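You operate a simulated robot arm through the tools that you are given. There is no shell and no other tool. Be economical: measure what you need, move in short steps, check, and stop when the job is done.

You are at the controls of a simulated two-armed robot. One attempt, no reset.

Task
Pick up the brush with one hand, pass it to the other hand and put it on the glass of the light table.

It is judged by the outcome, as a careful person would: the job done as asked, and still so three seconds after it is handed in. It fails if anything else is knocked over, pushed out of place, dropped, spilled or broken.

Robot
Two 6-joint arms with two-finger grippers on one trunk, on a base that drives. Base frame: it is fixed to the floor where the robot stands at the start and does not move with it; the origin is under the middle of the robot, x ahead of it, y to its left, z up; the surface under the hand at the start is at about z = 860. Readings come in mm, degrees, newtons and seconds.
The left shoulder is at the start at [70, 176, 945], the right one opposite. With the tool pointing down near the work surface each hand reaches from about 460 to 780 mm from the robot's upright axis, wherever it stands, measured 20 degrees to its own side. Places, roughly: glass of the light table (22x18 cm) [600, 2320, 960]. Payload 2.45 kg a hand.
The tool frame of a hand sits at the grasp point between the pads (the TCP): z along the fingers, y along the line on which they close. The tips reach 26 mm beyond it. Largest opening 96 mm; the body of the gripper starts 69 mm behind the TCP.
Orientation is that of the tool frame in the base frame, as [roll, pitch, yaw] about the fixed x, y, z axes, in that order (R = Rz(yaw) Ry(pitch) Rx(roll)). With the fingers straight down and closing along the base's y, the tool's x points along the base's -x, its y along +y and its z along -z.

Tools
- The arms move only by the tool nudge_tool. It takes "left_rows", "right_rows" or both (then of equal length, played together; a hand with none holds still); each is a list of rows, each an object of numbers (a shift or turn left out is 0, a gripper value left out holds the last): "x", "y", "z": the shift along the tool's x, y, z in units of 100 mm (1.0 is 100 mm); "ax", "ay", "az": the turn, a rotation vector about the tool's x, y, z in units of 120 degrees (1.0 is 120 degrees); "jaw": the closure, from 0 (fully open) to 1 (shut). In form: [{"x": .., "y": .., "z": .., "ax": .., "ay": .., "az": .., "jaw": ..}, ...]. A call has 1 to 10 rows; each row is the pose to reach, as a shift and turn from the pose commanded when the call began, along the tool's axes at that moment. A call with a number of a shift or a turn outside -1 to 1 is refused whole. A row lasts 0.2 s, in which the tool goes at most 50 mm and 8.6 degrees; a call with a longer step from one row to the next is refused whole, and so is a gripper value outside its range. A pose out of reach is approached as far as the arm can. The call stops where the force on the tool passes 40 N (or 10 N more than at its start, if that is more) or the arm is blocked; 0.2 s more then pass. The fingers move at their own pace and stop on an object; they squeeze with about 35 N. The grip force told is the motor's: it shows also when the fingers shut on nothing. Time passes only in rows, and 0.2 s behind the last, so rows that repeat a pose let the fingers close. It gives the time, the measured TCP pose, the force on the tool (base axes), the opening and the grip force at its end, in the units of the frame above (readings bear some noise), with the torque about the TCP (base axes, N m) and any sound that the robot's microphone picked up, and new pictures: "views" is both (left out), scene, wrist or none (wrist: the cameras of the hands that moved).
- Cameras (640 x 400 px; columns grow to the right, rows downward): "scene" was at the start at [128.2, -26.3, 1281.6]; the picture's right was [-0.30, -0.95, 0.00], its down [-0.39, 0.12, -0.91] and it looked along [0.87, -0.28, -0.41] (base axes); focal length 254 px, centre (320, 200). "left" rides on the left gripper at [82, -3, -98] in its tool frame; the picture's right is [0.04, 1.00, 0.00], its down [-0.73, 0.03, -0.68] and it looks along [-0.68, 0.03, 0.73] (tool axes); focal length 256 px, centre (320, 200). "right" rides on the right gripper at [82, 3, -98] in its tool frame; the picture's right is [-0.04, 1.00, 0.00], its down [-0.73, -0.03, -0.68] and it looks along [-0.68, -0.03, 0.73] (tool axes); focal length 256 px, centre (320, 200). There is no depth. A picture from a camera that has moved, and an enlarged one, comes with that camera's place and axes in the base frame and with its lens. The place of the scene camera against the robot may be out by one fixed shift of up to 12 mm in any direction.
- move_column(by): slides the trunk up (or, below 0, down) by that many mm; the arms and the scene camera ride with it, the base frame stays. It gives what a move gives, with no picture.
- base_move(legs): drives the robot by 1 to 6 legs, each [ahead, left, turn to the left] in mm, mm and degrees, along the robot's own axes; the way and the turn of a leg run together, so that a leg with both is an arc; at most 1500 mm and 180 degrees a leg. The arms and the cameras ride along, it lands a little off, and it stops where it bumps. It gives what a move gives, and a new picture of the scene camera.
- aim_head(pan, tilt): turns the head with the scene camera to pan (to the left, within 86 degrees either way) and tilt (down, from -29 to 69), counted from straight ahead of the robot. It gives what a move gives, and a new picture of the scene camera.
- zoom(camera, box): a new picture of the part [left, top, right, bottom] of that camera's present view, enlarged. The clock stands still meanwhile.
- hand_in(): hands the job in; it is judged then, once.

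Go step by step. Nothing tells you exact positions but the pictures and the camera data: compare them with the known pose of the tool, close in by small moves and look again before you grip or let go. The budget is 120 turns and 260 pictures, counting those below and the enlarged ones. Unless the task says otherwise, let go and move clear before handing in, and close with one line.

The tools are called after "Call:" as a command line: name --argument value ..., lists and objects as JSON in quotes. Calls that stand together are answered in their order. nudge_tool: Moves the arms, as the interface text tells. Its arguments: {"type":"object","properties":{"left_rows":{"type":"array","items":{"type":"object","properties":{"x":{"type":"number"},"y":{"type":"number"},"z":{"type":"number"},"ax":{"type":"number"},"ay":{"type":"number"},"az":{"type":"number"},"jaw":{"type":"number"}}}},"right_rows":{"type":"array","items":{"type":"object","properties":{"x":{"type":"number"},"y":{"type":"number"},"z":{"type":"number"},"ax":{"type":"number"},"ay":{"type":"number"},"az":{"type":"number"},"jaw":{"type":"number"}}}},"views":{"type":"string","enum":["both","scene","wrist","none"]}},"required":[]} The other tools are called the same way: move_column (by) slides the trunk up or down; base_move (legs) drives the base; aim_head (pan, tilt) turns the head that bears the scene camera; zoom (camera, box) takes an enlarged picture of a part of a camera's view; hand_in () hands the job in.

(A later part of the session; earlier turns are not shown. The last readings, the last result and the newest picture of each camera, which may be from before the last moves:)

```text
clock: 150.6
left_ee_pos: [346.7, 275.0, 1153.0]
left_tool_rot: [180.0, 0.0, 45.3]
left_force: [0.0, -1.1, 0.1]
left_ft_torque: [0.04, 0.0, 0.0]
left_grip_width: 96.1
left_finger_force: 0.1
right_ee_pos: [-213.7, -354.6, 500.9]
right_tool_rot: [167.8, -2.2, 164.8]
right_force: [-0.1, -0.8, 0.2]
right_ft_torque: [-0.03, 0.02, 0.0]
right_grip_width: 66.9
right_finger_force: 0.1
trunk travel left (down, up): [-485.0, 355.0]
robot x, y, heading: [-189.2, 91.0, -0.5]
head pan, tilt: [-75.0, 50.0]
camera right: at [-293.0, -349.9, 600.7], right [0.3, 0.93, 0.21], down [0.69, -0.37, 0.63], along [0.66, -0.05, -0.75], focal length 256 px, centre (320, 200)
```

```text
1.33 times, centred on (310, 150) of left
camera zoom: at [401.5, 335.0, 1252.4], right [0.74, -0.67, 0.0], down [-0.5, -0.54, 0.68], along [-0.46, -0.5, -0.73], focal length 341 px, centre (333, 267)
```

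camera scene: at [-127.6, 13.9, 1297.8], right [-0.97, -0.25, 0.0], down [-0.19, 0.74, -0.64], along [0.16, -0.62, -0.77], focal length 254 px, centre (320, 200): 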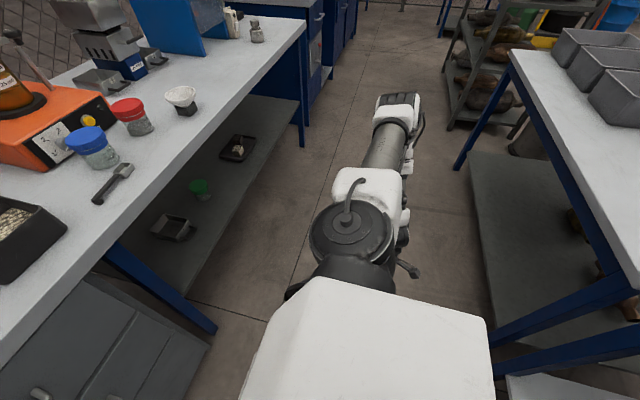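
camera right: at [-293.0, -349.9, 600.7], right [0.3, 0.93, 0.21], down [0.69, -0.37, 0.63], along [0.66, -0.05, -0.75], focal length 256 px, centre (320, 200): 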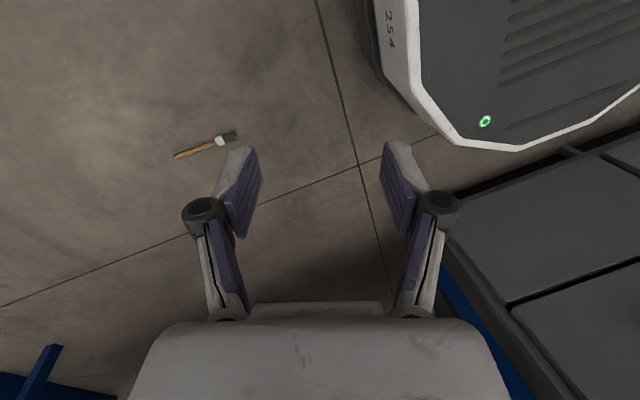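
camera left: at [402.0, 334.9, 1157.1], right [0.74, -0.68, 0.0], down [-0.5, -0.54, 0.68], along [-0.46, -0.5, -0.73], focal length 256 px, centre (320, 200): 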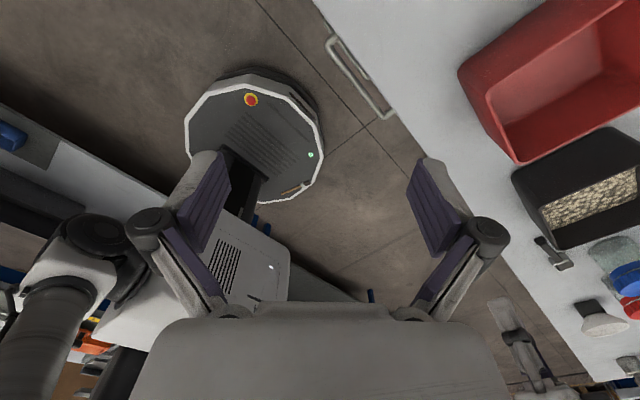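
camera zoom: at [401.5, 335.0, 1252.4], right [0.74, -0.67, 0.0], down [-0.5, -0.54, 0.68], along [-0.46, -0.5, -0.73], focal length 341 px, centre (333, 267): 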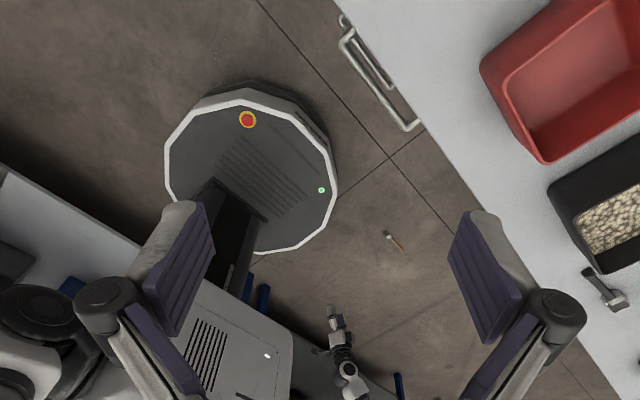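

The brush lies on the open aisle floor at about (-62, -655 to -505), well clear of everything and reachable from here with the tool straight down. I'll move the right hand over it.

Call:
nudge_tool --right_rows '[{"x": -0.3, "y": -0.25, "z": -0.07}, {"x": -0.6, "y": -0.5, "z": -0.14}, {"x": -0.9, "y": -0.75, "z": -0.2}, {"x": -0.9, "y": -0.75, "z": -0.2}]' --views "none"

Call:
nudge_tool --right_rows '[{"x": -0.3, "y": -0.25, "z": -0.07}, {"x": -0.6, "y": -0.5, "z": -0.14, "ax": 0.05}, {"x": -0.9, "y": -0.75, "z": -0.2, "ax": 0.1}, {"x": -0.9, "y": -0.75, "z": -0.2, "ax": 0.1, "az": 0.06}, {"x": -0.9, "y": -0.75, "z": -0.2, "ax": 0.1, "az": 0.12}, {"x": -0.9, "y": -0.75, "z": -0.2, "ax": 0.1, "az": 0.18}, {"x": -0.9, "y": -0.75, "z": -0.2, "ax": 0.1, "az": 0.24}]' --views "none"

Call:
move_column --by -220

Call:
zoom --camera "right" --box '[0, 0, 640, 400]'

```text
clock: 151.6
left_ee_pos: [347.1, 274.3, 1154.8]
left_tool_rot: [180.0, 0.0, 45.3]
left_force: [-0.1, 0.1, 0.3]
left_ft_torque: [0.03, 0.02, 0.0]
left_grip_width: 96.0
left_finger_force: 0.1
right_ee_pos: [-148.1, -445.1, 457.7]
right_tool_rot: [167.7, -2.2, 164.7]
right_force: [1.0, 0.5, 0.0]
right_ft_torque: [0.02, -0.01, -0.02]
right_grip_width: 67.0
right_finger_force: 0.1
right hand out of reach, approached as far as the arm can: row 1, 2, 3, 4
trunk travel left (down, up): [-485.0, 355.0]
robot x, y, heading: [-190.8, 89.1, -0.2]
head pan, tilt: [-75.0, 50.0]
```

```text
clock: 153.2
left_ee_pos: [346.2, 273.6, 1154.8]
left_tool_rot: [180.0, -0.1, 45.2]
left_force: [0.1, -0.6, -0.2]
left_ft_torque: [0.04, 0.0, 0.0]
left_grip_width: 96.2
left_finger_force: 0.1
right_ee_pos: [-78.9, -545.0, 455.7]
right_tool_rot: [-178.2, -4.8, 136.0]
right_force: [-0.8, 0.1, 0.2]
right_ft_torque: [0.01, 0.0, 0.02]
right_grip_width: 67.1
right_finger_force: 0.0
right hand out of reach, approached as far as the arm can: row 1, 2, 3, 4, 5, 6, 7
trunk travel left (down, up): [-485.0, 355.0]
robot x, y, heading: [-190.8, 88.0, -0.6]
head pan, tilt: [-75.0, 50.0]
```

```text
clock: 155.5
left_ee_pos: [347.8, 275.2, 933.8]
left_tool_rot: [179.9, 0.1, 45.4]
left_force: [-0.6, 0.6, 0.2]
left_ft_torque: [0.01, -0.02, -0.01]
left_grip_width: 96.0
left_finger_force: 0.0
right_ee_pos: [-78.0, -545.3, 235.7]
right_tool_rot: [-178.1, -4.8, 136.1]
right_force: [-0.6, -1.2, 0.0]
right_ft_torque: [0.05, -0.02, -0.02]
right_grip_width: 67.1
right_finger_force: 0.1
trunk travel left (down, up): [-265.0, 575.0]
robot x, y, heading: [-188.2, 87.1, -0.1]
head pan, tilt: [-75.0, 50.0]
```

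```text
1.00 times, centred on (320, 200) of right (not enlarged: the box is as wide or as high as the picture)
camera zoom: at [-126.9, -489.1, 340.0], right [0.72, 0.69, -0.04], down [0.56, -0.55, 0.62], along [0.41, -0.46, -0.79], focal length 256 px, centre (320, 200)
```

zoom: 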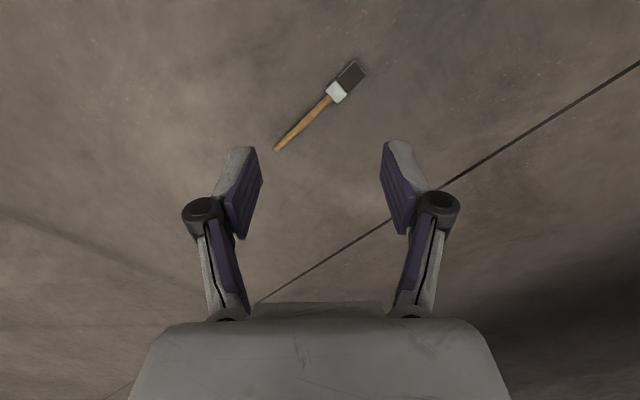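

Brush: handle end (-61,-661), ferrule (-58,-557). I'll square the gripper across the handle and descend toward the balance point near y -575.

Call:
nudge_tool --right_rows '[{"ax": -0.006, "ay": -0.006, "az": 0.061, "x": -0.07, "z": 0.0}, {"ax": -0.011, "ay": -0.011, "az": 0.122, "x": -0.15, "z": 0.15}, {"ax": -0.016, "ay": -0.016, "az": 0.182, "x": -0.22, "z": 0.35}, {"ax": -0.021, "ay": -0.021, "az": 0.243, "x": -0.29, "z": 0.55}, {"ax": -0.027, "ay": -0.027, "az": 0.304, "x": -0.36, "y": -0.02, "z": 0.75}, {"ax": -0.032, "ay": -0.032, "az": 0.364, "x": -0.435, "y": -0.03, "z": 0.95}, {"ax": -0.032, "ay": -0.032, "az": 0.364, "x": -0.435, "y": -0.03, "z": 0.95}]' --views "wrist"

```text
clock: 157.1
left_ee_pos: [348.3, 273.7, 933.9]
left_tool_rot: [179.9, 0.0, 45.3]
left_force: [-0.6, 0.6, -0.6]
left_ft_torque: [0.02, -0.02, 0.01]
left_grip_width: 95.9
left_finger_force: 0.0
right_ee_pos: [-58.2, -574.4, 137.5]
right_tool_rot: [179.8, -0.1, 92.3]
right_force: [-0.5, 0.6, 0.1]
right_ft_torque: [0.03, 0.03, -0.05]
right_grip_width: 67.2
right_finger_force: 0.0
right hand out of reach, approached as far as the arm can: row 2
trunk travel left (down, up): [-265.0, 575.0]
robot x, y, heading: [-187.4, 86.1, -0.2]
head pan, tilt: [-75.0, 50.0]
camera right: at [-58.3, -492.3, 235.4], right [1.0, 0.0, 0.0], down [0.0, -0.74, 0.68], along [0.0, -0.68, -0.74], focal length 256 px, centre (320, 200)
```

right: 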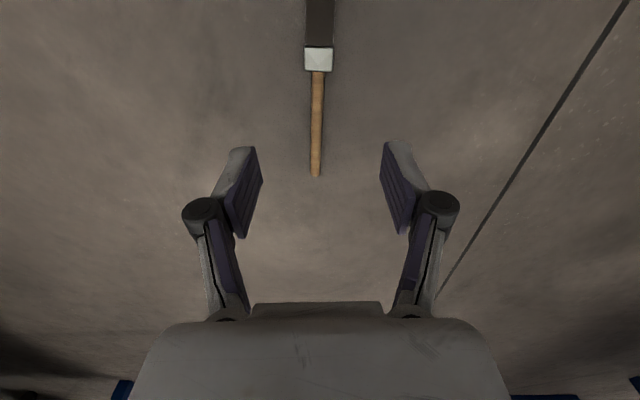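

Perfectly aligned. Descending.

Call:
nudge_tool --right_rows '[{"y": -0.02, "z": 0.3}, {"y": -0.02, "z": 0.6}, {"y": -0.02, "z": 0.85}, {"y": -0.02, "z": 0.97, "jaw": 0.55}, {"y": -0.02, "z": 0.97}]' --views "wrist"

```text
clock: 158.3
left_ee_pos: [347.4, 274.6, 934.0]
left_tool_rot: [179.9, 0.0, 45.3]
left_force: [0.4, 0.3, -0.8]
left_ft_torque: [-0.03, 0.02, -0.01]
left_grip_width: 96.1
left_finger_force: 0.0
right_ee_pos: [-60.2, -574.1, 40.1]
right_tool_rot: [179.8, -0.1, 92.3]
right_force: [0.1, 0.3, 0.7]
right_ft_torque: [-0.03, 0.01, 0.02]
right_grip_width: 43.3
right_finger_force: 0.0
trunk travel left (down, up): [-265.0, 575.0]
robot x, y, heading: [-187.4, 85.8, -0.4]
head pan, tilt: [-75.0, 50.0]
camera right: at [-59.7, -490.7, 138.9], right [1.0, 0.0, 0.0], down [0.0, -0.74, 0.68], along [0.0, -0.68, -0.74], focal length 256 px, centre (320, 200)
```

right: 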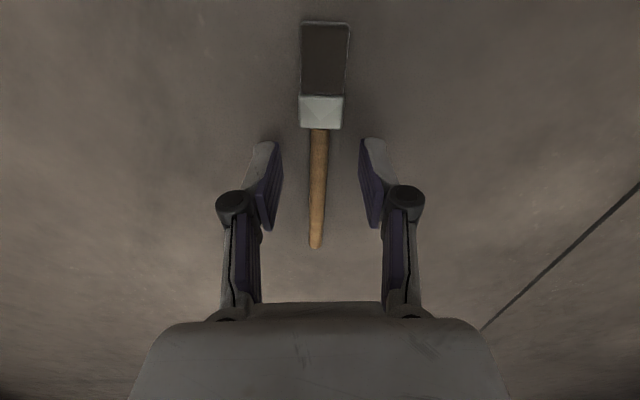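

Call:
nudge_tool --right_rows '[{"z": 0.05}, {"z": 0.1}, {"z": 0.12}, {"z": 0.12}]' --views "wrist"

```text
clock: 159.3
left_ee_pos: [347.4, 274.3, 934.3]
left_tool_rot: [-179.9, 0.0, 45.3]
left_force: [0.6, -0.3, 0.2]
left_ft_torque: [-0.01, 0.02, 0.03]
left_grip_width: 95.9
left_finger_force: 0.1
right_ee_pos: [-58.8, -574.2, 29.2]
right_tool_rot: [179.8, -0.1, 92.5]
right_force: [-0.1, -0.2, -0.3]
right_ft_torque: [0.0, -0.03, -0.02]
right_grip_width: 43.2
right_finger_force: 0.0
trunk travel left (down, up): [-265.0, 575.0]
robot x, y, heading: [-189.7, 88.6, -0.3]
head pan, tilt: [-75.0, 50.0]
camera right: at [-59.8, -491.6, 127.0], right [1.0, 0.0, 0.0], down [0.0, -0.74, 0.68], along [0.0, -0.68, -0.74], focal length 256 px, centre (320, 200)
```

right: 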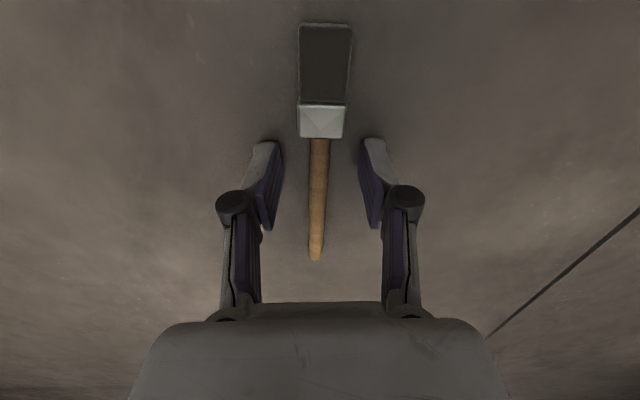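

Call:
nudge_tool --right_rows '[{"z": 0.02}, {"z": 0.02, "jaw": 0.8}, {"z": 0.02, "jaw": 1.0}, {"z": 0.02, "jaw": 1.0}, {"z": 0.02, "jaw": 1.0}]' --views "wrist"

```text
clock: 160.5
left_ee_pos: [347.9, 274.7, 934.0]
left_tool_rot: [-180.0, 0.0, 45.3]
left_force: [0.4, -0.3, -0.3]
left_ft_torque: [-0.02, 0.02, 0.02]
left_grip_width: 96.0
left_finger_force: 0.1
right_ee_pos: [-58.1, -573.7, 26.8]
right_tool_rot: [179.8, -0.1, 92.4]
right_force: [0.6, 0.1, -0.4]
right_ft_torque: [0.01, 0.0, 0.01]
right_grip_width: 9.3
right_finger_force: 35.4
trunk travel left (down, up): [-265.0, 575.0]
robot x, y, heading: [-185.5, 84.9, -0.5]
head pan, tilt: [-75.0, 50.0]
camera right: at [-59.7, -491.5, 124.9], right [1.0, 0.0, 0.0], down [0.0, -0.74, 0.68], along [0.0, -0.68, -0.74], focal length 256 px, centre (320, 200)
```

right: 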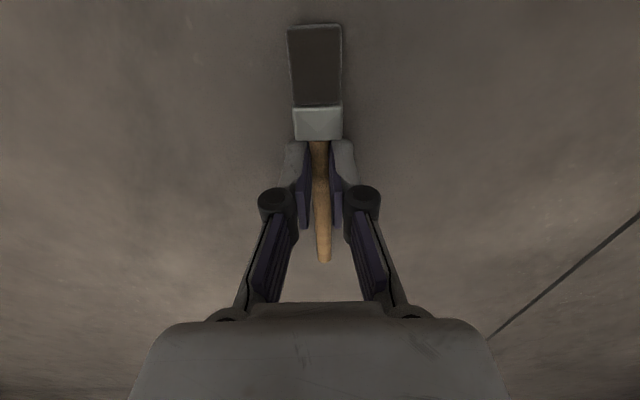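

Gripped right beside the ferrule. Lifting slowly with the trunk and monitoring the grip width.

Call:
move_column --by 60

Call:
move_column --by 160

Call:
zoom --camera "right" --box '[220, 0, 420, 280]'

```text
clock: 161.5
left_ee_pos: [347.3, 273.2, 993.1]
left_tool_rot: [179.9, 0.0, 45.3]
left_force: [0.2, 0.1, 0.0]
left_ft_torque: [-0.03, 0.06, 0.02]
left_grip_width: 96.0
left_finger_force: 0.1
right_ee_pos: [-59.9, -572.9, 86.3]
right_tool_rot: [179.8, 0.0, 92.4]
right_force: [-0.2, 0.5, -0.4]
right_ft_torque: [0.0, 0.04, 0.02]
right_grip_width: 9.3
right_finger_force: 35.1
trunk travel left (down, up): [-325.0, 515.0]
robot x, y, heading: [-190.3, 89.1, -0.4]
head pan, tilt: [-75.0, 50.0]
```

```text
clock: 163.3
left_ee_pos: [347.0, 274.1, 1154.4]
left_tool_rot: [180.0, 0.0, 45.3]
left_force: [0.4, 1.2, 0.8]
left_ft_torque: [-0.01, 0.01, 0.0]
left_grip_width: 95.9
left_finger_force: 0.0
right_ee_pos: [-59.5, -573.3, 246.8]
right_tool_rot: [179.8, -0.2, 92.4]
right_force: [-0.1, 0.5, -0.1]
right_ft_torque: [-0.01, 0.0, -0.02]
right_grip_width: 9.2
right_finger_force: 34.8
trunk travel left (down, up): [-485.0, 355.0]
robot x, y, heading: [-187.5, 86.3, -0.4]
head pan, tilt: [-75.0, 50.0]
```

```text
1.43 times, centred on (320, 140) of right
camera zoom: at [-59.7, -491.6, 344.8], right [1.0, 0.0, 0.0], down [0.0, -0.74, 0.68], along [0.0, -0.68, -0.74], focal length 366 px, centre (320, 286)
```

zoom: 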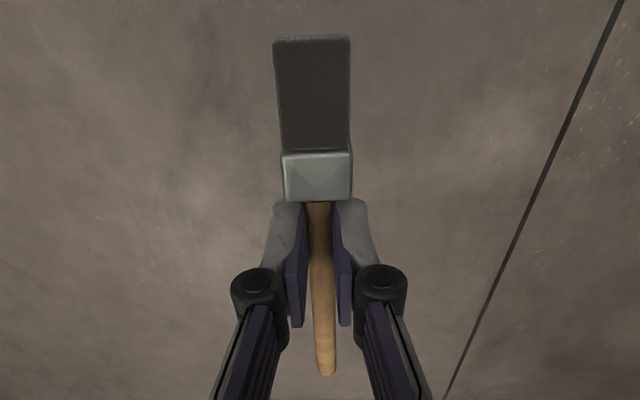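

The brush is held firmly near its balance point. I'll raise the hand and then work it around to the front slowly, checking the grip at each step.

Call:
nudge_tool --right_rows '[{"z": -0.15}, {"z": -0.3}, {"z": -0.45}, {"z": -0.6}, {"z": -0.75}, {"z": -0.9}]' --views "none"

Call:
base_move --legs '[[-70, 0, 0]]'

Call:
nudge_tool --right_rows '[{"y": 0.12, "z": -0.05}, {"y": 0.24, "z": -0.1}, {"y": 0.36, "z": -0.15}, {"y": 0.48, "z": -0.2}, {"y": 0.6, "z": -0.25}, {"y": 0.72, "z": -0.3}, {"y": 0.84, "z": -0.35}, {"y": 0.96, "z": -0.4}]' --views "both"

```text
clock: 164.7
left_ee_pos: [346.8, 275.0, 1153.1]
left_tool_rot: [-180.0, 0.0, 45.3]
left_force: [0.3, 0.2, 0.3]
left_ft_torque: [-0.01, 0.01, -0.02]
left_grip_width: 96.0
left_finger_force: 0.0
right_ee_pos: [-59.4, -574.3, 336.0]
right_tool_rot: [179.8, -0.1, 92.5]
right_force: [0.5, -0.1, -0.1]
right_ft_torque: [0.0, 0.0, 0.0]
right_grip_width: 9.2
right_finger_force: 35.0
trunk travel left (down, up): [-485.0, 355.0]
robot x, y, heading: [-187.6, 87.5, -0.4]
head pan, tilt: [-75.0, 50.0]
```

```text
clock: 165.7
left_ee_pos: [275.0, 274.9, 1154.6]
left_tool_rot: [180.0, -0.1, 45.4]
left_force: [-0.2, 0.5, 0.6]
left_ft_torque: [0.02, -0.06, -0.01]
left_grip_width: 96.0
left_finger_force: 0.0
right_ee_pos: [-130.6, -573.9, 335.5]
right_tool_rot: [179.7, -0.1, 92.5]
right_force: [-0.1, -0.1, 0.8]
right_ft_torque: [0.02, 0.03, 0.0]
right_grip_width: 9.5
right_finger_force: 35.3
trunk travel left (down, up): [-485.0, 355.0]
robot x, y, heading: [-255.2, 86.0, -0.4]
head pan, tilt: [-75.0, 50.0]
camera scene: at [-200.8, 14.5, 1298.0], right [-0.97, -0.25, 0.0], down [-0.19, 0.74, -0.64], along [0.16, -0.62, -0.77], focal length 254 px, centre (320, 200)
```

scene: 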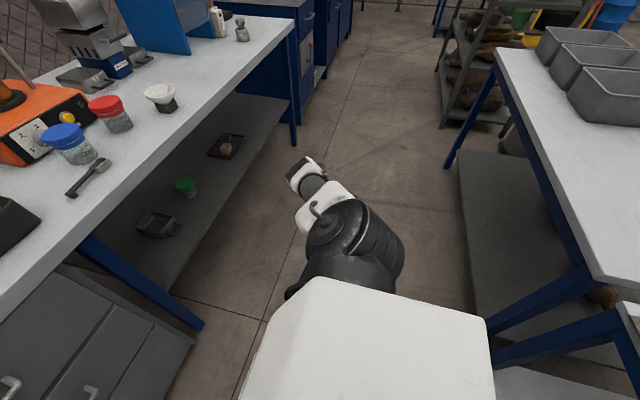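

```text
clock: 167.5
left_ee_pos: [276.9, 276.2, 1153.4]
left_tool_rot: [180.0, 0.0, 45.3]
left_force: [0.1, -0.5, 0.3]
left_ft_torque: [0.01, 0.0, -0.01]
left_grip_width: 96.0
left_finger_force: 0.0
right_ee_pos: [-33.8, -570.5, 376.7]
right_tool_rot: [179.8, -0.1, 92.5]
right_force: [0.1, -0.2, -1.3]
right_ft_torque: [0.0, 0.04, 0.01]
right_grip_width: 9.3
right_finger_force: 35.0
trunk travel left (down, up): [-485.0, 355.0]
robot x, y, heading: [-260.2, 90.1, -0.3]
head pan, tilt: [-75.0, 50.0]
camera scene: at [-198.9, 14.7, 1297.9], right [-0.97, -0.25, 0.0], down [-0.19, 0.74, -0.64], along [0.16, -0.62, -0.77], focal length 254 px, centre (320, 200)
camera right: at [-33.7, -488.2, 474.6], right [1.0, 0.0, 0.0], down [0.0, -0.74, 0.68], along [0.0, -0.68, -0.74], focal length 256 px, centre (320, 200)
```

scene: 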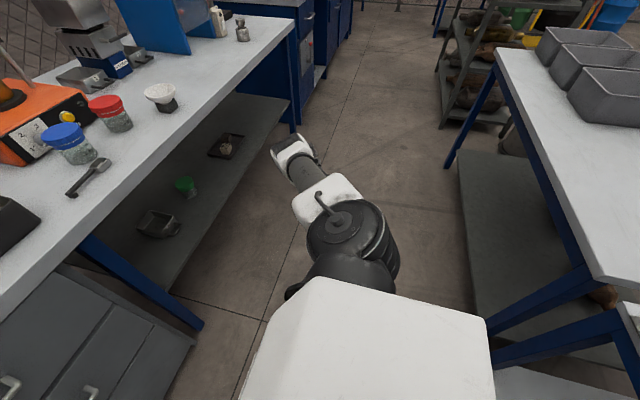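
right: 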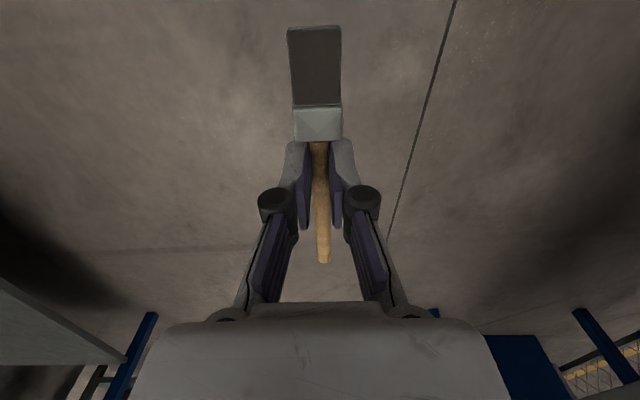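

Steady. Continuing forward and up in small steps.

Call:
nudge_tool --right_rows '[{"y": 0.12, "x": 0.05, "z": -0.08}, {"y": 0.24, "x": 0.1, "z": -0.16}, {"y": 0.36, "x": 0.15, "z": -0.24}, {"y": 0.48, "x": 0.2, "z": -0.32}, {"y": 0.6, "x": 0.25, "z": -0.4}, {"y": 0.72, "x": 0.3, "z": -0.48}, {"y": 0.84, "x": 0.35, "z": -0.56}, {"y": 0.96, "x": 0.4, "z": -0.64}]' --views "none"

Call:
nudge_tool --right_rows '[{"y": 0.1, "x": 0.05, "z": -0.12}, {"y": 0.2, "x": 0.1, "z": -0.24}, {"y": 0.3, "x": 0.15, "z": -0.36}, {"y": 0.4, "x": 0.2, "z": -0.48}, {"y": 0.5, "x": 0.25, "z": -0.6}, {"y": 0.6, "x": 0.3, "z": -0.72}, {"y": 0.7, "x": 0.35, "z": -0.84}, {"y": 0.8, "x": 0.4, "z": -0.96}]' --views "both"

```text
clock: 169.3
left_ee_pos: [277.0, 275.5, 1153.5]
left_tool_rot: [180.0, -0.1, 45.3]
left_force: [0.4, 0.7, 0.0]
left_ft_torque: [-0.03, 0.0, -0.04]
left_grip_width: 95.9
left_finger_force: 0.0
right_ee_pos: [60.2, -526.0, 440.1]
right_tool_rot: [179.8, -0.1, 92.4]
right_force: [0.3, -0.9, 0.5]
right_ft_torque: [0.01, -0.02, -0.04]
right_grip_width: 9.4
right_finger_force: 35.2
trunk travel left (down, up): [-485.0, 355.0]
robot x, y, heading: [-258.0, 89.9, -0.4]
head pan, tilt: [-75.0, 50.0]
```

```text
clock: 171.1
left_ee_pos: [278.1, 275.8, 1153.8]
left_tool_rot: [-180.0, 0.0, 45.4]
left_force: [-0.3, 0.7, -0.4]
left_ft_torque: [-0.02, -0.01, 0.01]
left_grip_width: 96.0
left_finger_force: 0.0
right_ee_pos: [136.8, -483.8, 536.4]
right_tool_rot: [179.8, -0.2, 92.5]
right_force: [0.3, 1.0, 0.9]
right_ft_torque: [0.0, 0.0, 0.0]
right_grip_width: 9.3
right_finger_force: 35.2
trunk travel left (down, up): [-485.0, 355.0]
robot x, y, heading: [-262.4, 83.5, -0.2]
head pan, tilt: [-75.0, 50.0]
camera scene: at [-198.9, 14.9, 1297.9], right [-0.97, -0.25, 0.0], down [-0.19, 0.74, -0.64], along [0.16, -0.62, -0.77], focal length 254 px, centre (320, 200)
camera right: at [136.9, -400.7, 635.5], right [1.0, 0.0, 0.0], down [0.0, -0.74, 0.68], along [0.0, -0.68, -0.74], focal length 256 px, centre (320, 200)
```

scene: 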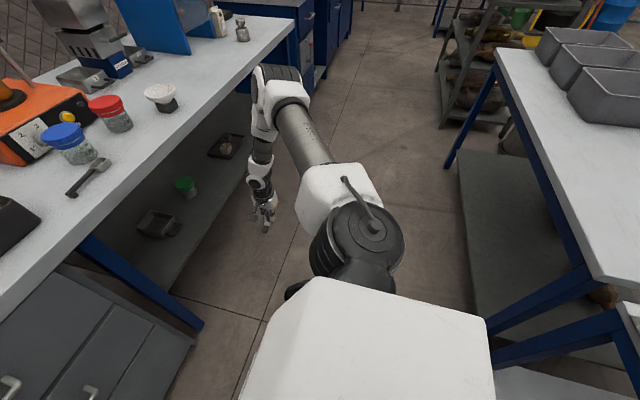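
right: 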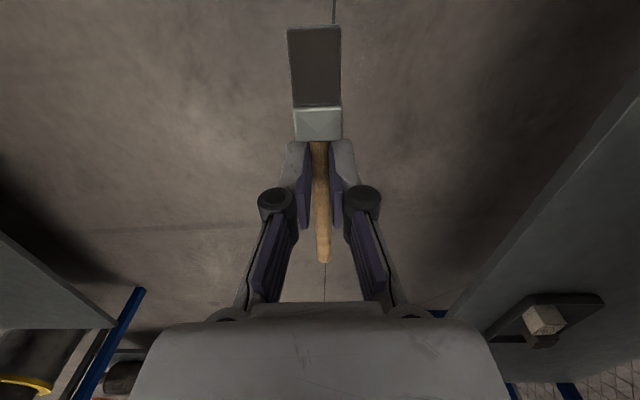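

Call:
nudge_tool --right_rows '[{"y": 0.1, "z": -0.12}, {"y": 0.2, "z": -0.24}, {"y": 0.3, "z": -0.36}, {"y": 0.4, "z": -0.48}, {"y": 0.5, "z": -0.6}, {"y": 0.55, "z": -0.72}, {"y": 0.6, "z": -0.84}, {"y": 0.6, "z": -0.97}]' --views "none"

Call:
nudge_tool --right_rows '[{"z": -0.12}, {"z": -0.24}, {"z": -0.36}, {"z": -0.48}, {"z": -0.6}, {"z": -0.72}, {"z": -0.84}, {"z": -0.97}]' --views "none"

Call:
nudge_tool --right_rows '[{"z": -0.1}, {"z": -0.2}, {"z": -0.3}, {"z": -0.4}, {"z": -0.5}]' --views "both"

```text
clock: 172.9
left_ee_pos: [276.5, 275.0, 1153.9]
left_tool_rot: [180.0, 0.0, 45.3]
left_force: [-0.2, 0.0, 0.0]
left_ft_torque: [0.01, 0.0, -0.02]
left_grip_width: 95.9
left_finger_force: 0.0
right_ee_pos: [197.1, -480.1, 635.2]
right_tool_rot: [179.8, -0.1, 92.5]
right_force: [-0.6, -0.3, -0.7]
right_ft_torque: [-0.03, 0.01, -0.02]
right_grip_width: 9.3
right_finger_force: 34.9
trunk travel left (down, up): [-485.0, 355.0]
robot x, y, heading: [-258.4, 89.5, -0.2]
head pan, tilt: [-75.0, 50.0]
```

```text
clock: 174.7
left_ee_pos: [276.3, 275.3, 1154.1]
left_tool_rot: [-179.9, 0.0, 45.4]
left_force: [0.3, -0.5, -0.6]
left_ft_torque: [0.03, -0.02, -0.02]
left_grip_width: 96.0
left_finger_force: 0.1
right_ee_pos: [197.8, -480.0, 731.0]
right_tool_rot: [179.9, -0.2, 92.6]
right_force: [0.3, -0.2, -0.5]
right_ft_torque: [0.04, 0.02, -0.01]
right_grip_width: 9.2
right_finger_force: 34.8
trunk travel left (down, up): [-485.0, 355.0]
robot x, y, heading: [-260.5, 88.9, -0.4]
head pan, tilt: [-75.0, 50.0]
```

```text
clock: 175.9
left_ee_pos: [277.0, 275.4, 1154.0]
left_tool_rot: [180.0, 0.1, 45.3]
left_force: [0.0, -0.3, 0.7]
left_ft_torque: [-0.02, 0.01, 0.02]
left_grip_width: 95.9
left_finger_force: 0.0
right_ee_pos: [196.6, -482.8, 782.2]
right_tool_rot: [179.8, -0.1, 92.5]
right_force: [-0.5, 0.6, 0.2]
right_ft_torque: [0.01, -0.01, 0.01]
right_grip_width: 9.3
right_finger_force: 34.9
trunk travel left (down, up): [-485.0, 355.0]
robot x, y, heading: [-259.1, 89.8, -0.3]
head pan, tilt: [-75.0, 50.0]
camera scene: at [-199.1, 14.7, 1297.9], right [-0.97, -0.25, 0.0], down [-0.19, 0.74, -0.64], along [0.16, -0.62, -0.77], focal length 254 px, centre (320, 200)
camera right: at [196.0, -399.3, 879.2], right [1.0, 0.0, 0.0], down [0.0, -0.74, 0.68], along [0.0, -0.68, -0.74], focal length 256 px, centre (320, 200)
```

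scene: 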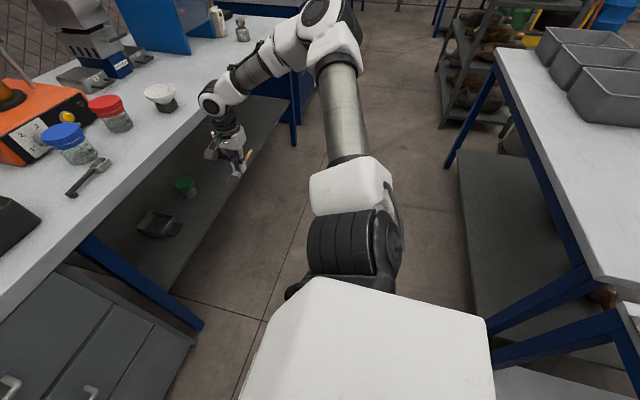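
right: 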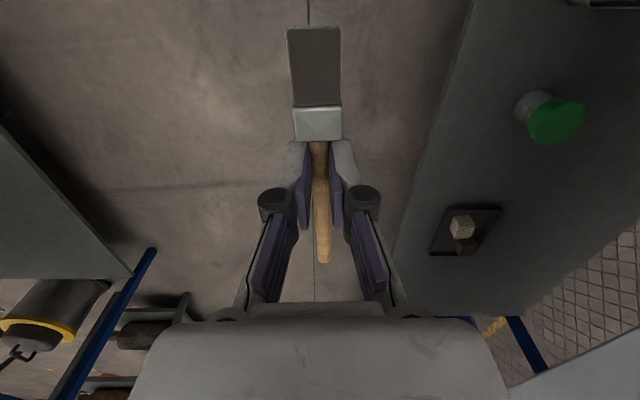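

The brush is up at bench height with a stable 9.3 mm grip. I'll raise the trunk and swing the hand to the front, then turn it so the handle end points forward for the left hand.

Call:
move_column --by 150

Call:
nudge_tool --right_rows '[{"y": 0.08, "z": -0.12}, {"y": 0.16, "z": -0.24}, {"y": 0.24, "z": -0.36}, {"y": 0.32, "z": -0.48}, {"y": 0.4, "z": -0.6}, {"y": 0.48, "z": -0.72}, {"y": 0.56, "z": -0.84}, {"y": 0.64, "z": -0.96}]' --views "none"

Call:
nudge_tool --right_rows '[{"x": 0.12, "az": -0.03}, {"x": 0.24, "az": -0.06}, {"x": 0.36, "az": -0.09}, {"x": 0.48, "az": -0.12}, {"x": 0.6, "az": -0.15}, {"x": 0.72, "az": -0.18}, {"x": 0.84, "az": -0.21}, {"x": 0.96, "az": -0.24}]' --views "both"

```text
clock: 177.7
left_ee_pos: [277.2, 275.3, 1303.3]
left_tool_rot: [180.0, 0.0, 45.4]
left_force: [0.0, 1.3, -0.1]
left_ft_torque: [-0.01, 0.01, 0.0]
left_grip_width: 96.2
left_finger_force: 0.1
right_ee_pos: [197.1, -481.9, 931.4]
right_tool_rot: [179.8, -0.1, 92.5]
right_force: [0.2, 0.2, 0.8]
right_ft_torque: [-0.03, -0.03, 0.0]
right_grip_width: 9.4
right_finger_force: 34.6
trunk travel left (down, up): [-635.0, 205.0]
robot x, y, heading: [-259.6, 88.2, -0.3]
head pan, tilt: [-75.0, 50.0]
```

```text
clock: 179.5
left_ee_pos: [277.2, 276.3, 1304.4]
left_tool_rot: [-179.9, 0.0, 45.3]
left_force: [-0.3, 0.3, 0.7]
left_ft_torque: [0.0, 0.02, -0.01]
left_grip_width: 95.9
left_finger_force: 0.2
right_ee_pos: [259.9, -478.5, 1028.9]
right_tool_rot: [179.8, -0.1, 92.4]
right_force: [-0.4, -0.3, -0.2]
right_ft_torque: [-0.01, 0.02, -0.01]
right_grip_width: 9.2
right_finger_force: 35.2
trunk travel left (down, up): [-635.0, 205.0]
robot x, y, heading: [-260.2, 87.7, -0.3]
head pan, tilt: [-75.0, 50.0]
```

```text
clock: 181.3
left_ee_pos: [277.2, 275.4, 1304.2]
left_tool_rot: [180.0, 0.0, 45.4]
left_force: [0.0, -0.5, 0.6]
left_ft_torque: [0.0, -0.01, 0.01]
left_grip_width: 95.7
left_finger_force: 0.0
right_ee_pos: [256.2, -382.5, 1028.8]
right_tool_rot: [179.8, 0.0, 121.4]
right_force: [-0.1, -0.2, -0.8]
right_ft_torque: [0.01, 0.02, 0.02]
right_grip_width: 9.3
right_finger_force: 35.1
trunk travel left (down, up): [-635.0, 205.0]
robot x, y, heading: [-260.6, 87.7, -0.2]
head pan, tilt: [-75.0, 50.0]
camera scene: at [-198.9, 15.2, 1447.9], right [-0.97, -0.25, 0.0], down [-0.19, 0.74, -0.64], along [0.16, -0.62, -0.77], focal length 254 px, centre (320, 200)
camera right: at [216.7, -310.2, 1125.8], right [0.87, 0.48, 0.0], down [0.35, -0.64, 0.68], along [0.33, -0.59, -0.73], focal length 256 px, centre (320, 200)
```

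scene: 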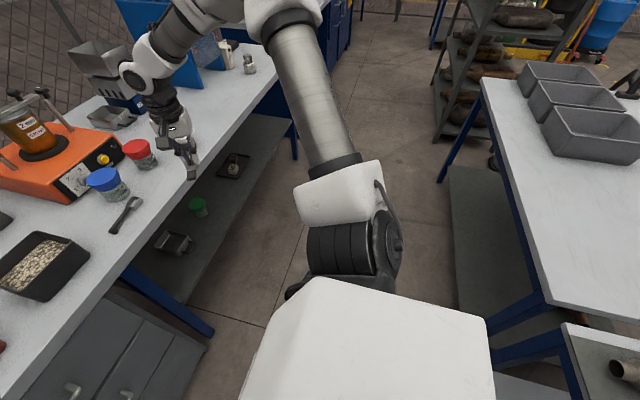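
right: 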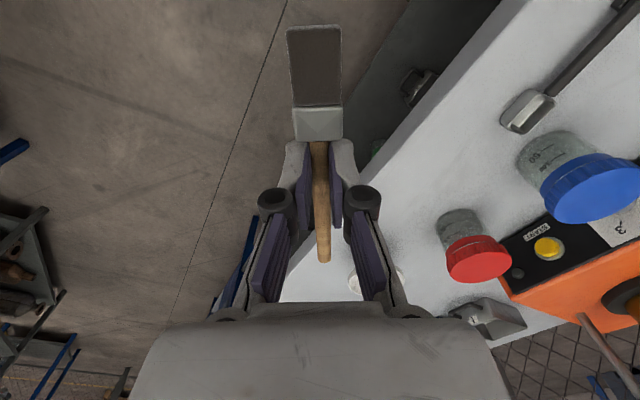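

Call:
nudge_tool --right_rows '[{"x": 0.1, "y": 0.09, "az": -0.03}, {"x": 0.2, "y": 0.18, "az": -0.06}, {"x": 0.3, "y": 0.27, "az": -0.09}, {"x": 0.4, "y": 0.36, "az": -0.12}, {"x": 0.5, "y": 0.45, "az": -0.15}, {"x": 0.6, "y": 0.54, "az": -0.18}, {"x": 0.68, "y": 0.62, "az": -0.21}, {"x": 0.75, "y": 0.69, "az": -0.24}]' --views "none"

Call:
nudge_tool --right_rows '[{"x": 0.04, "y": 0.12, "az": -0.03}, {"x": 0.08, "y": 0.24, "az": -0.06}, {"x": 0.12, "y": 0.36, "az": -0.09}, {"x": 0.16, "y": 0.48, "az": -0.12}, {"x": 0.2, "y": 0.6, "az": -0.15}, {"x": 0.24, "y": 0.72, "az": -0.18}, {"x": 0.28, "y": 0.84, "az": -0.21}, {"x": 0.33, "y": 0.97, "az": -0.245}]' --views "none"

Call:
nudge_tool --right_rows '[{"y": 0.12}, {"y": 0.24}, {"y": 0.36}, {"y": 0.48}, {"y": 0.6}, {"y": 0.72}, {"y": 0.84}, {"y": 0.96}]' --views "wrist"

```text
clock: 183.1
left_ee_pos: [275.7, 276.4, 1303.8]
left_tool_rot: [180.0, 0.0, 45.3]
left_force: [0.1, -1.5, 0.4]
left_ft_torque: [-0.02, -0.02, -0.02]
left_grip_width: 96.0
left_finger_force: 0.1
right_ee_pos: [277.1, -282.7, 1027.9]
right_tool_rot: [179.7, 0.1, 150.2]
right_force: [0.2, 0.7, -0.8]
right_ft_torque: [0.0, -0.03, 0.0]
right_grip_width: 9.2
right_finger_force: 35.4
trunk travel left (down, up): [-635.0, 205.0]
robot x, y, heading: [-258.3, 86.6, -0.3]
head pan, tilt: [-75.0, 50.0]
```

```text
clock: 184.9
left_ee_pos: [276.1, 275.9, 1304.2]
left_tool_rot: [179.9, 0.0, 45.3]
left_force: [-0.3, 0.6, -0.7]
left_ft_torque: [-0.02, 0.0, -0.01]
left_grip_width: 96.0
left_finger_force: 0.0
right_ee_pos: [296.2, -182.0, 1029.0]
right_tool_rot: [180.0, 0.1, 179.5]
right_force: [-0.9, 0.8, 0.4]
right_ft_torque: [-0.03, 0.0, 0.01]
right_grip_width: 9.1
right_finger_force: 35.1
trunk travel left (down, up): [-635.0, 205.0]
robot x, y, heading: [-259.8, 87.0, -0.2]
head pan, tilt: [-75.0, 50.0]
```

```text
clock: 186.7
left_ee_pos: [276.0, 274.8, 1304.1]
left_tool_rot: [180.0, 0.0, 45.4]
left_force: [0.5, 0.3, 0.2]
left_ft_torque: [-0.03, 0.01, -0.03]
left_grip_width: 96.1
left_finger_force: 0.1
right_ee_pos: [295.6, -85.4, 1027.4]
right_tool_rot: [179.8, 0.2, 179.6]
right_force: [1.0, -0.2, 0.9]
right_ft_torque: [-0.01, -0.02, 0.02]
right_grip_width: 9.3
right_finger_force: 35.0
trunk travel left (down, up): [-635.0, 205.0]
robot x, y, heading: [-259.3, 87.5, -0.2]
head pan, tilt: [-75.0, 50.0]
camera right: at [214.6, -81.4, 1126.3], right [0.05, 1.0, 0.0], down [0.73, -0.04, 0.68], along [0.68, -0.03, -0.73], focal length 256 px, centre (320, 200)
```

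right: 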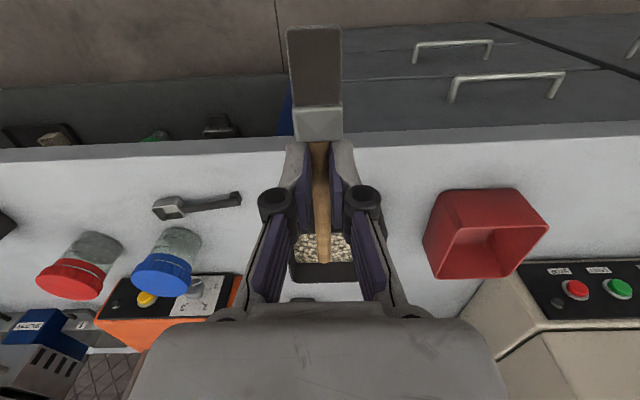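

Now in the standard front pose with the handle pointing forward. I'll shift toward the centre, lean the right wrist outward 20°, and turn the left hand so its camera faces forward, out of the way.

Call:
nudge_tool --right_rows '[{"y": 0.12}, {"y": 0.24}, {"y": 0.36}, {"y": 0.48}, {"y": 0.6, "ax": -0.03}, {"y": 0.72, "ax": -0.06}, {"y": 0.84, "ax": -0.09}, {"y": 0.96, "ax": -0.12}, {"y": 1.0, "ax": -0.15}, {"y": 1.0, "ax": -0.167}]' --left_rows '[{"az": 0.06}, {"az": 0.12}, {"az": 0.18}, {"az": 0.24}, {"az": 0.3}, {"az": 0.36}, {"az": 0.378}, {"az": 0.378}, {"az": 0.378}, {"az": 0.378}]' --views "none"

Call:
aim_head --pan 0 --tilt 48

```text
clock: 188.9
left_ee_pos: [276.5, 275.0, 1304.9]
left_tool_rot: [-180.0, 0.0, 5.7]
left_force: [-0.2, 0.1, -0.4]
left_ft_torque: [0.0, 0.01, 0.0]
left_grip_width: 96.2
left_finger_force: 0.1
left hand out of reach, approached as far as the arm can: row 6, 7, 8, 9, 10
right_ee_pos: [296.8, 13.1, 1027.4]
right_tool_rot: [159.9, 0.0, 179.5]
right_force: [0.7, 0.1, 0.2]
right_ft_torque: [0.01, 0.03, 0.01]
right_grip_width: 9.2
right_finger_force: 34.8
trunk travel left (down, up): [-635.0, 205.0]
robot x, y, heading: [-259.3, 87.5, -0.0]
head pan, tilt: [-75.0, 50.0]
```

```text
clock: 190.4
left_ee_pos: [276.7, 275.4, 1303.3]
left_tool_rot: [180.0, 0.0, 5.7]
left_force: [-0.5, 0.9, -0.6]
left_ft_torque: [-0.03, 0.01, -0.01]
left_grip_width: 95.7
left_finger_force: 0.1
right_ee_pos: [296.5, 13.4, 1028.2]
right_tool_rot: [159.8, 0.2, 179.6]
right_force: [-0.9, 0.1, -0.3]
right_ft_torque: [-0.02, -0.01, -0.03]
right_grip_width: 9.3
right_finger_force: 35.0
trunk travel left (down, up): [-635.0, 205.0]
robot x, y, heading: [-261.2, 88.3, -0.2]
head pan, tilt: [0.0, 48.0]
camera scene: at [-139.5, 88.8, 1450.6], right [-0.01, -1.0, 0.0], down [-0.74, 0.0, -0.67], along [0.67, 0.0, -0.74], focal length 254 px, centre (320, 200)
```

scene: 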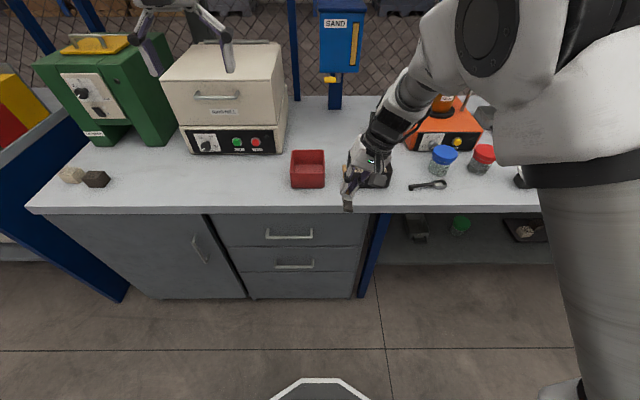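

Left hand turned. I'll bring it in above and left of the handle, leaning its wrist to the left.

Call:
nudge_tool --left_rows '[{"x": 0.1, "y": 0.2, "z": 0.05}, {"x": 0.2, "y": 0.4, "z": 0.1}, {"x": 0.3, "y": 0.6, "z": 0.15, "ax": -0.04}, {"x": 0.4, "y": 0.8, "z": 0.2, "ax": -0.08}, {"x": 0.5, "y": 1.0, "z": 0.3, "ax": -0.12}, {"x": 0.6, "y": 1.0, "z": 0.4, "ax": -0.167}, {"x": 0.7, "y": 1.0, "z": 0.5, "ax": -0.167}, {"x": 0.75, "y": 1.0, "z": 0.6, "ax": -0.167}]' --views "both"

```text
clock: 192.2
left_ee_pos: [363.1, 181.8, 1245.2]
left_tool_rot: [160.1, 0.2, 6.0]
left_force: [0.2, -0.8, 0.6]
left_ft_torque: [0.0, 0.01, -0.04]
left_grip_width: 96.4
left_finger_force: 0.0
right_ee_pos: [298.1, 14.4, 1027.7]
right_tool_rot: [159.8, 0.3, 179.5]
right_force: [-0.4, 0.7, 0.2]
right_ft_torque: [-0.03, -0.01, 0.04]
right_grip_width: 9.3
right_finger_force: 35.2
trunk travel left (down, up): [-635.0, 205.0]
robot x, y, heading: [-260.6, 89.4, -0.4]
head pan, tilt: [0.0, 48.0]
camera scene: at [-139.1, 88.7, 1450.6], right [-0.01, -1.0, 0.0], down [-0.74, 0.0, -0.67], along [0.67, 0.0, -0.74], focal length 254 px, centre (320, 200)
camera left: at [439.8, 227.4, 1335.8], right [0.14, -0.93, 0.34], down [-0.75, 0.13, 0.65], along [-0.65, -0.35, -0.68], focal length 256 px, centre (320, 200)
```

scene: 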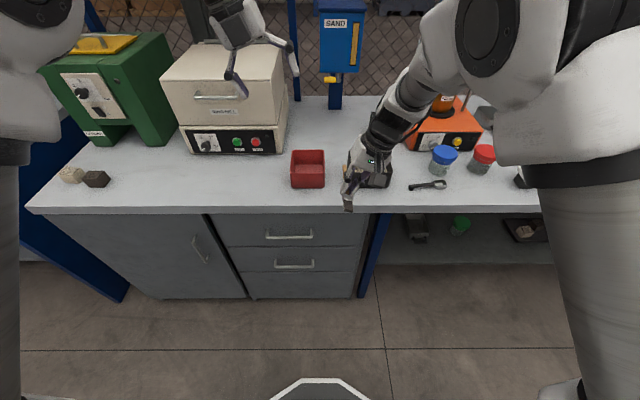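
left: 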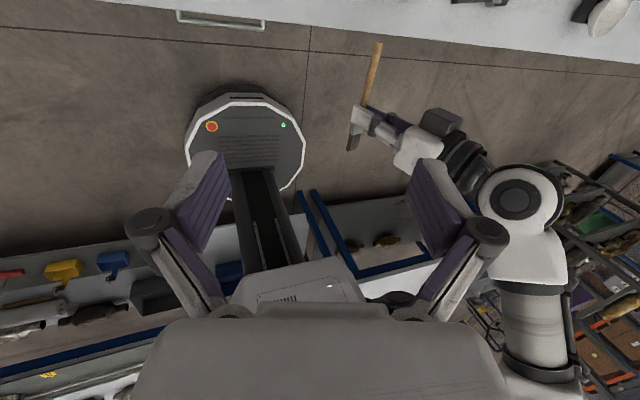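

The left camera shows the handle end at about (387,17,1009). I'll move to a pre-grasp point above it.

Call:
nudge_tool --left_rows '[{"x": -0.03, "y": 0.18, "z": 0.24}, {"x": -0.06, "y": 0.36, "z": 0.48}, {"x": -0.08, "y": 0.55, "z": 0.72}, {"x": -0.11, "y": 0.73, "z": 0.95}]' --views "none"

Call:
nudge_tool --left_rows '[{"x": -0.03, "z": 0.24}, {"x": -0.06, "z": 0.48}, {"x": -0.09, "z": 0.7}, {"x": -0.11, "z": 0.94}, {"x": -0.11, "z": 0.94}]' --views "both"

```text
clock: 193.2
left_ee_pos: [366.0, 91.0, 1188.7]
left_tool_rot: [158.6, -0.2, 6.7]
left_force: [0.6, 0.2, -0.2]
left_ft_torque: [0.0, 0.02, 0.03]
left_grip_width: 95.8
left_finger_force: 0.2
right_ee_pos: [296.5, 14.1, 1028.3]
right_tool_rot: [159.8, 0.2, 179.5]
right_force: [-0.1, 0.3, -0.1]
right_ft_torque: [0.02, 0.01, -0.01]
right_grip_width: 9.2
right_finger_force: 34.7
trunk travel left (down, up): [-635.0, 205.0]
robot x, y, heading: [-257.0, 87.1, -0.3]
head pan, tilt: [0.0, 48.0]
```

```text
clock: 194.6
left_ee_pos: [385.6, 79.5, 1110.0]
left_tool_rot: [157.1, 0.9, 8.9]
left_force: [-0.5, 0.3, 0.1]
left_ft_torque: [-0.04, 0.0, -0.01]
left_grip_width: 95.9
left_finger_force: 0.1
left hand out of reach, approached as far as the arm can: row 2, 3, 4, 5
right_ee_pos: [297.6, 13.1, 1028.4]
right_tool_rot: [159.8, 0.1, 179.4]
right_force: [0.0, -0.6, -0.2]
right_ft_torque: [-0.03, 0.01, 0.02]
right_grip_width: 9.2
right_finger_force: 35.3
trunk travel left (down, up): [-635.0, 205.0]
robot x, y, heading: [-260.5, 88.9, -0.4]
head pan, tilt: [0.0, 48.0]
stopped in row 5 (left hand): the arm was blocked; the commanded pose is now the measured one
camera scene: at [-139.3, 89.1, 1450.6], right [-0.01, -1.0, 0.0], down [-0.74, 0.0, -0.67], along [0.67, 0.0, -0.74], focal length 254 px, centre (320, 200)
camera left: at [461.2, 132.8, 1197.9], right [0.19, -0.9, 0.39], down [-0.75, 0.12, 0.65], along [-0.63, -0.41, -0.66], focal length 256 px, centre (320, 200)
```

scene: 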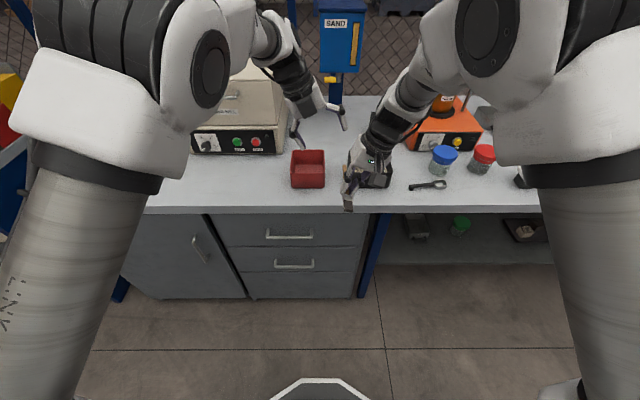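
left: 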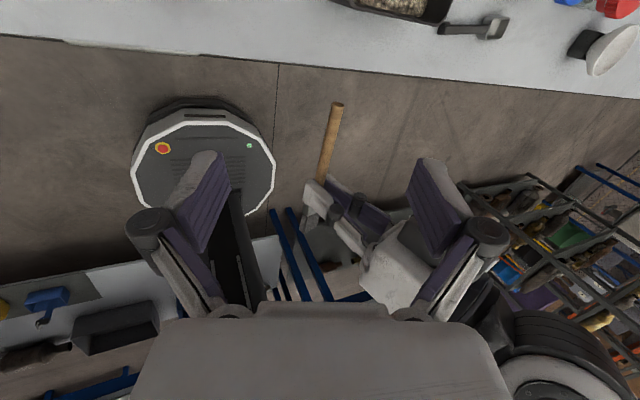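

The left arm's wrist limit blocks that orientation. Instead I'll turn the right hand so the handle points left, and let the left hand come in with its comfortable 90° yaw. First backing the left hand off.

Call:
nudge_tool --left_rows '[{"z": -0.3}, {"z": -0.6}, {"z": -0.8, "y": -0.3}, {"z": -0.8, "y": -0.6}, {"z": -0.8, "y": -0.9}, {"z": -0.8, "y": -1.0}]' --views "none"

Call:
nudge_tool --left_rows '[{"az": -0.068, "ax": 0.02}, {"az": -0.136, "ax": 0.04}, {"az": -0.204, "ax": 0.06}, {"az": -0.272, "ax": 0.08}, {"az": -0.34, "ax": 0.09}, {"az": -0.408, "ax": 0.1}, {"az": -0.476, "ax": 0.1}, {"az": -0.544, "ax": 0.1}, {"az": -0.61, "ax": 0.1}]' --right_rows '[{"ax": 0.016, "ay": -0.002, "az": -0.043}, {"ax": 0.032, "ay": -0.004, "az": -0.085}, {"ax": 0.049, "ay": -0.005, "az": -0.128}, {"ax": 0.065, "ay": -0.007, "az": -0.17}, {"ax": 0.081, "ay": -0.009, "az": -0.213}, {"ax": 0.097, "ay": -0.011, "az": -0.255}, {"ax": 0.114, "ay": -0.012, "az": -0.298}, {"ax": 0.13, "ay": -0.014, "az": -0.341}, {"ax": 0.146, "ay": -0.016, "az": -0.383}]' --views "scene"

```text
clock: 196.0
left_ee_pos: [395.7, 180.5, 1168.3]
left_tool_rot: [158.2, 1.4, 9.5]
left_force: [0.4, 0.3, -1.2]
left_ft_torque: [-0.03, 0.01, 0.01]
left_grip_width: 95.9
left_finger_force: 0.0
left hand out of reach, approached as far as the arm can: row 4, 5, 6
right_ee_pos: [296.3, 13.6, 1028.2]
right_tool_rot: [159.8, 0.3, 179.5]
right_force: [-0.6, 0.4, -0.7]
right_ft_torque: [0.03, 0.02, -0.02]
right_grip_width: 9.3
right_finger_force: 35.6
trunk travel left (down, up): [-635.0, 205.0]
robot x, y, heading: [-261.2, 90.9, 0.0]
head pan, tilt: [0.0, 48.0]
```

```text
clock: 198.0
left_ee_pos: [394.3, 181.6, 1167.5]
left_tool_rot: [-177.0, 15.2, 81.3]
left_force: [0.2, 0.6, -0.3]
left_ft_torque: [-0.01, 0.0, 0.03]
left_grip_width: 96.1
left_finger_force: 0.1
right_ee_pos: [311.8, -20.1, 1037.6]
right_tool_rot: [178.8, 12.2, -138.9]
right_force: [-0.2, 0.3, -0.3]
right_ft_torque: [-0.01, 0.02, 0.03]
right_grip_width: 9.0
right_finger_force: 34.9
right hand out of reach, approached as far as the arm can: row 7, 8, 9
trunk travel left (down, up): [-635.0, 205.0]
robot x, y, heading: [-260.1, 87.3, -0.6]
head pan, tilt: [0.0, 48.0]
camera scene: at [-139.5, 88.9, 1450.6], right [-0.01, -1.0, 0.0], down [-0.74, 0.0, -0.67], along [0.67, 0.0, -0.74], focal length 254 px, centre (320, 200)
```

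scene: 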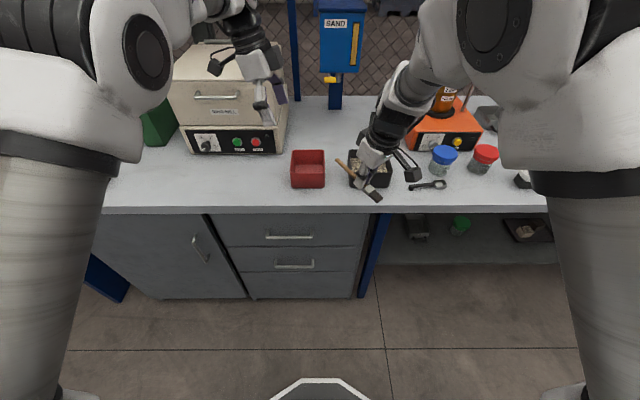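

The right hand stopped rotating at a diagonal with the handle pointing forward-left and slightly up, which suits the left hand well at about 41° yaw. I'll leave the right hand there and line up the left.

Call:
nudge_tool --left_rows '[{"ax": 0.011, "az": 0.054, "x": -0.1, "z": 0.05}, {"ax": 0.021, "az": 0.108, "x": -0.2, "z": 0.1}, {"ax": 0.032, "ay": 0.004, "az": 0.162, "x": -0.3, "y": 0.02, "z": 0.15}, {"ax": 0.042, "ay": 0.006, "az": 0.216, "x": -0.4, "y": 0.03, "z": 0.2}, {"ax": 0.053, "ay": 0.008, "az": 0.27, "x": -0.5, "y": 0.04, "z": 0.25}, {"ax": 0.0635, "ay": 0.009, "az": 0.324, "x": -0.6, "y": 0.05, "z": 0.3}, {"ax": 0.0635, "ay": 0.009, "az": 0.324, "x": -0.6, "y": 0.05, "z": 0.3}]' --views "both"

```text
clock: 199.6
left_ee_pos: [387.2, 115.0, 1155.6]
left_tool_rot: [180.0, 15.2, 40.8]
left_force: [-0.4, 0.4, -1.1]
left_ft_torque: [-0.04, -0.03, 0.02]
left_grip_width: 96.2
left_finger_force: 0.0
right_ee_pos: [314.0, -19.2, 1043.3]
right_tool_rot: [179.2, 12.6, -138.8]
right_force: [-0.4, -0.2, 0.1]
right_ft_torque: [-0.05, 0.0, -0.01]
right_grip_width: 9.3
right_finger_force: 35.4
trunk travel left (down, up): [-635.0, 205.0]
robot x, y, heading: [-258.0, 86.1, -0.2]
head pan, tilt: [0.0, 48.0]
camera scene: at [-139.8, 89.2, 1450.6], right [-0.01, -1.0, 0.0], down [-0.74, 0.0, -0.67], along [0.67, 0.0, -0.74], focal length 254 px, centre (320, 200)
camera left: at [463.7, 186.3, 1229.0], right [0.68, -0.73, -0.01], down [-0.38, -0.37, 0.85], along [-0.62, -0.57, -0.53], focal length 256 px, centre (320, 200)
```

scene: 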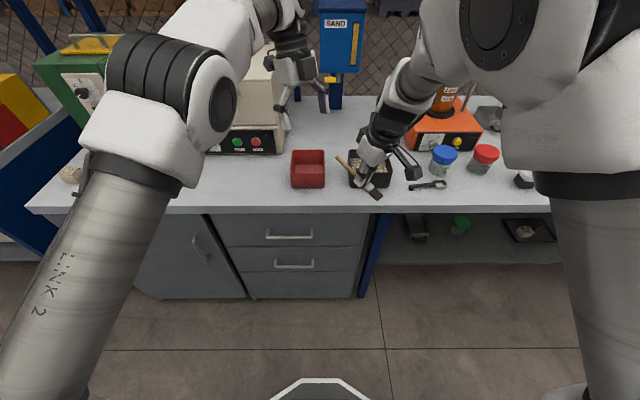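
left: 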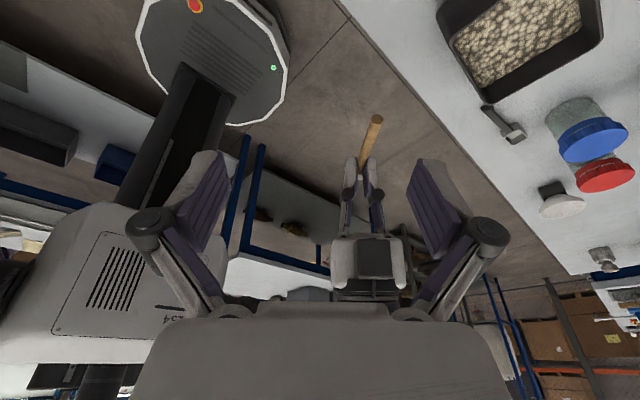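

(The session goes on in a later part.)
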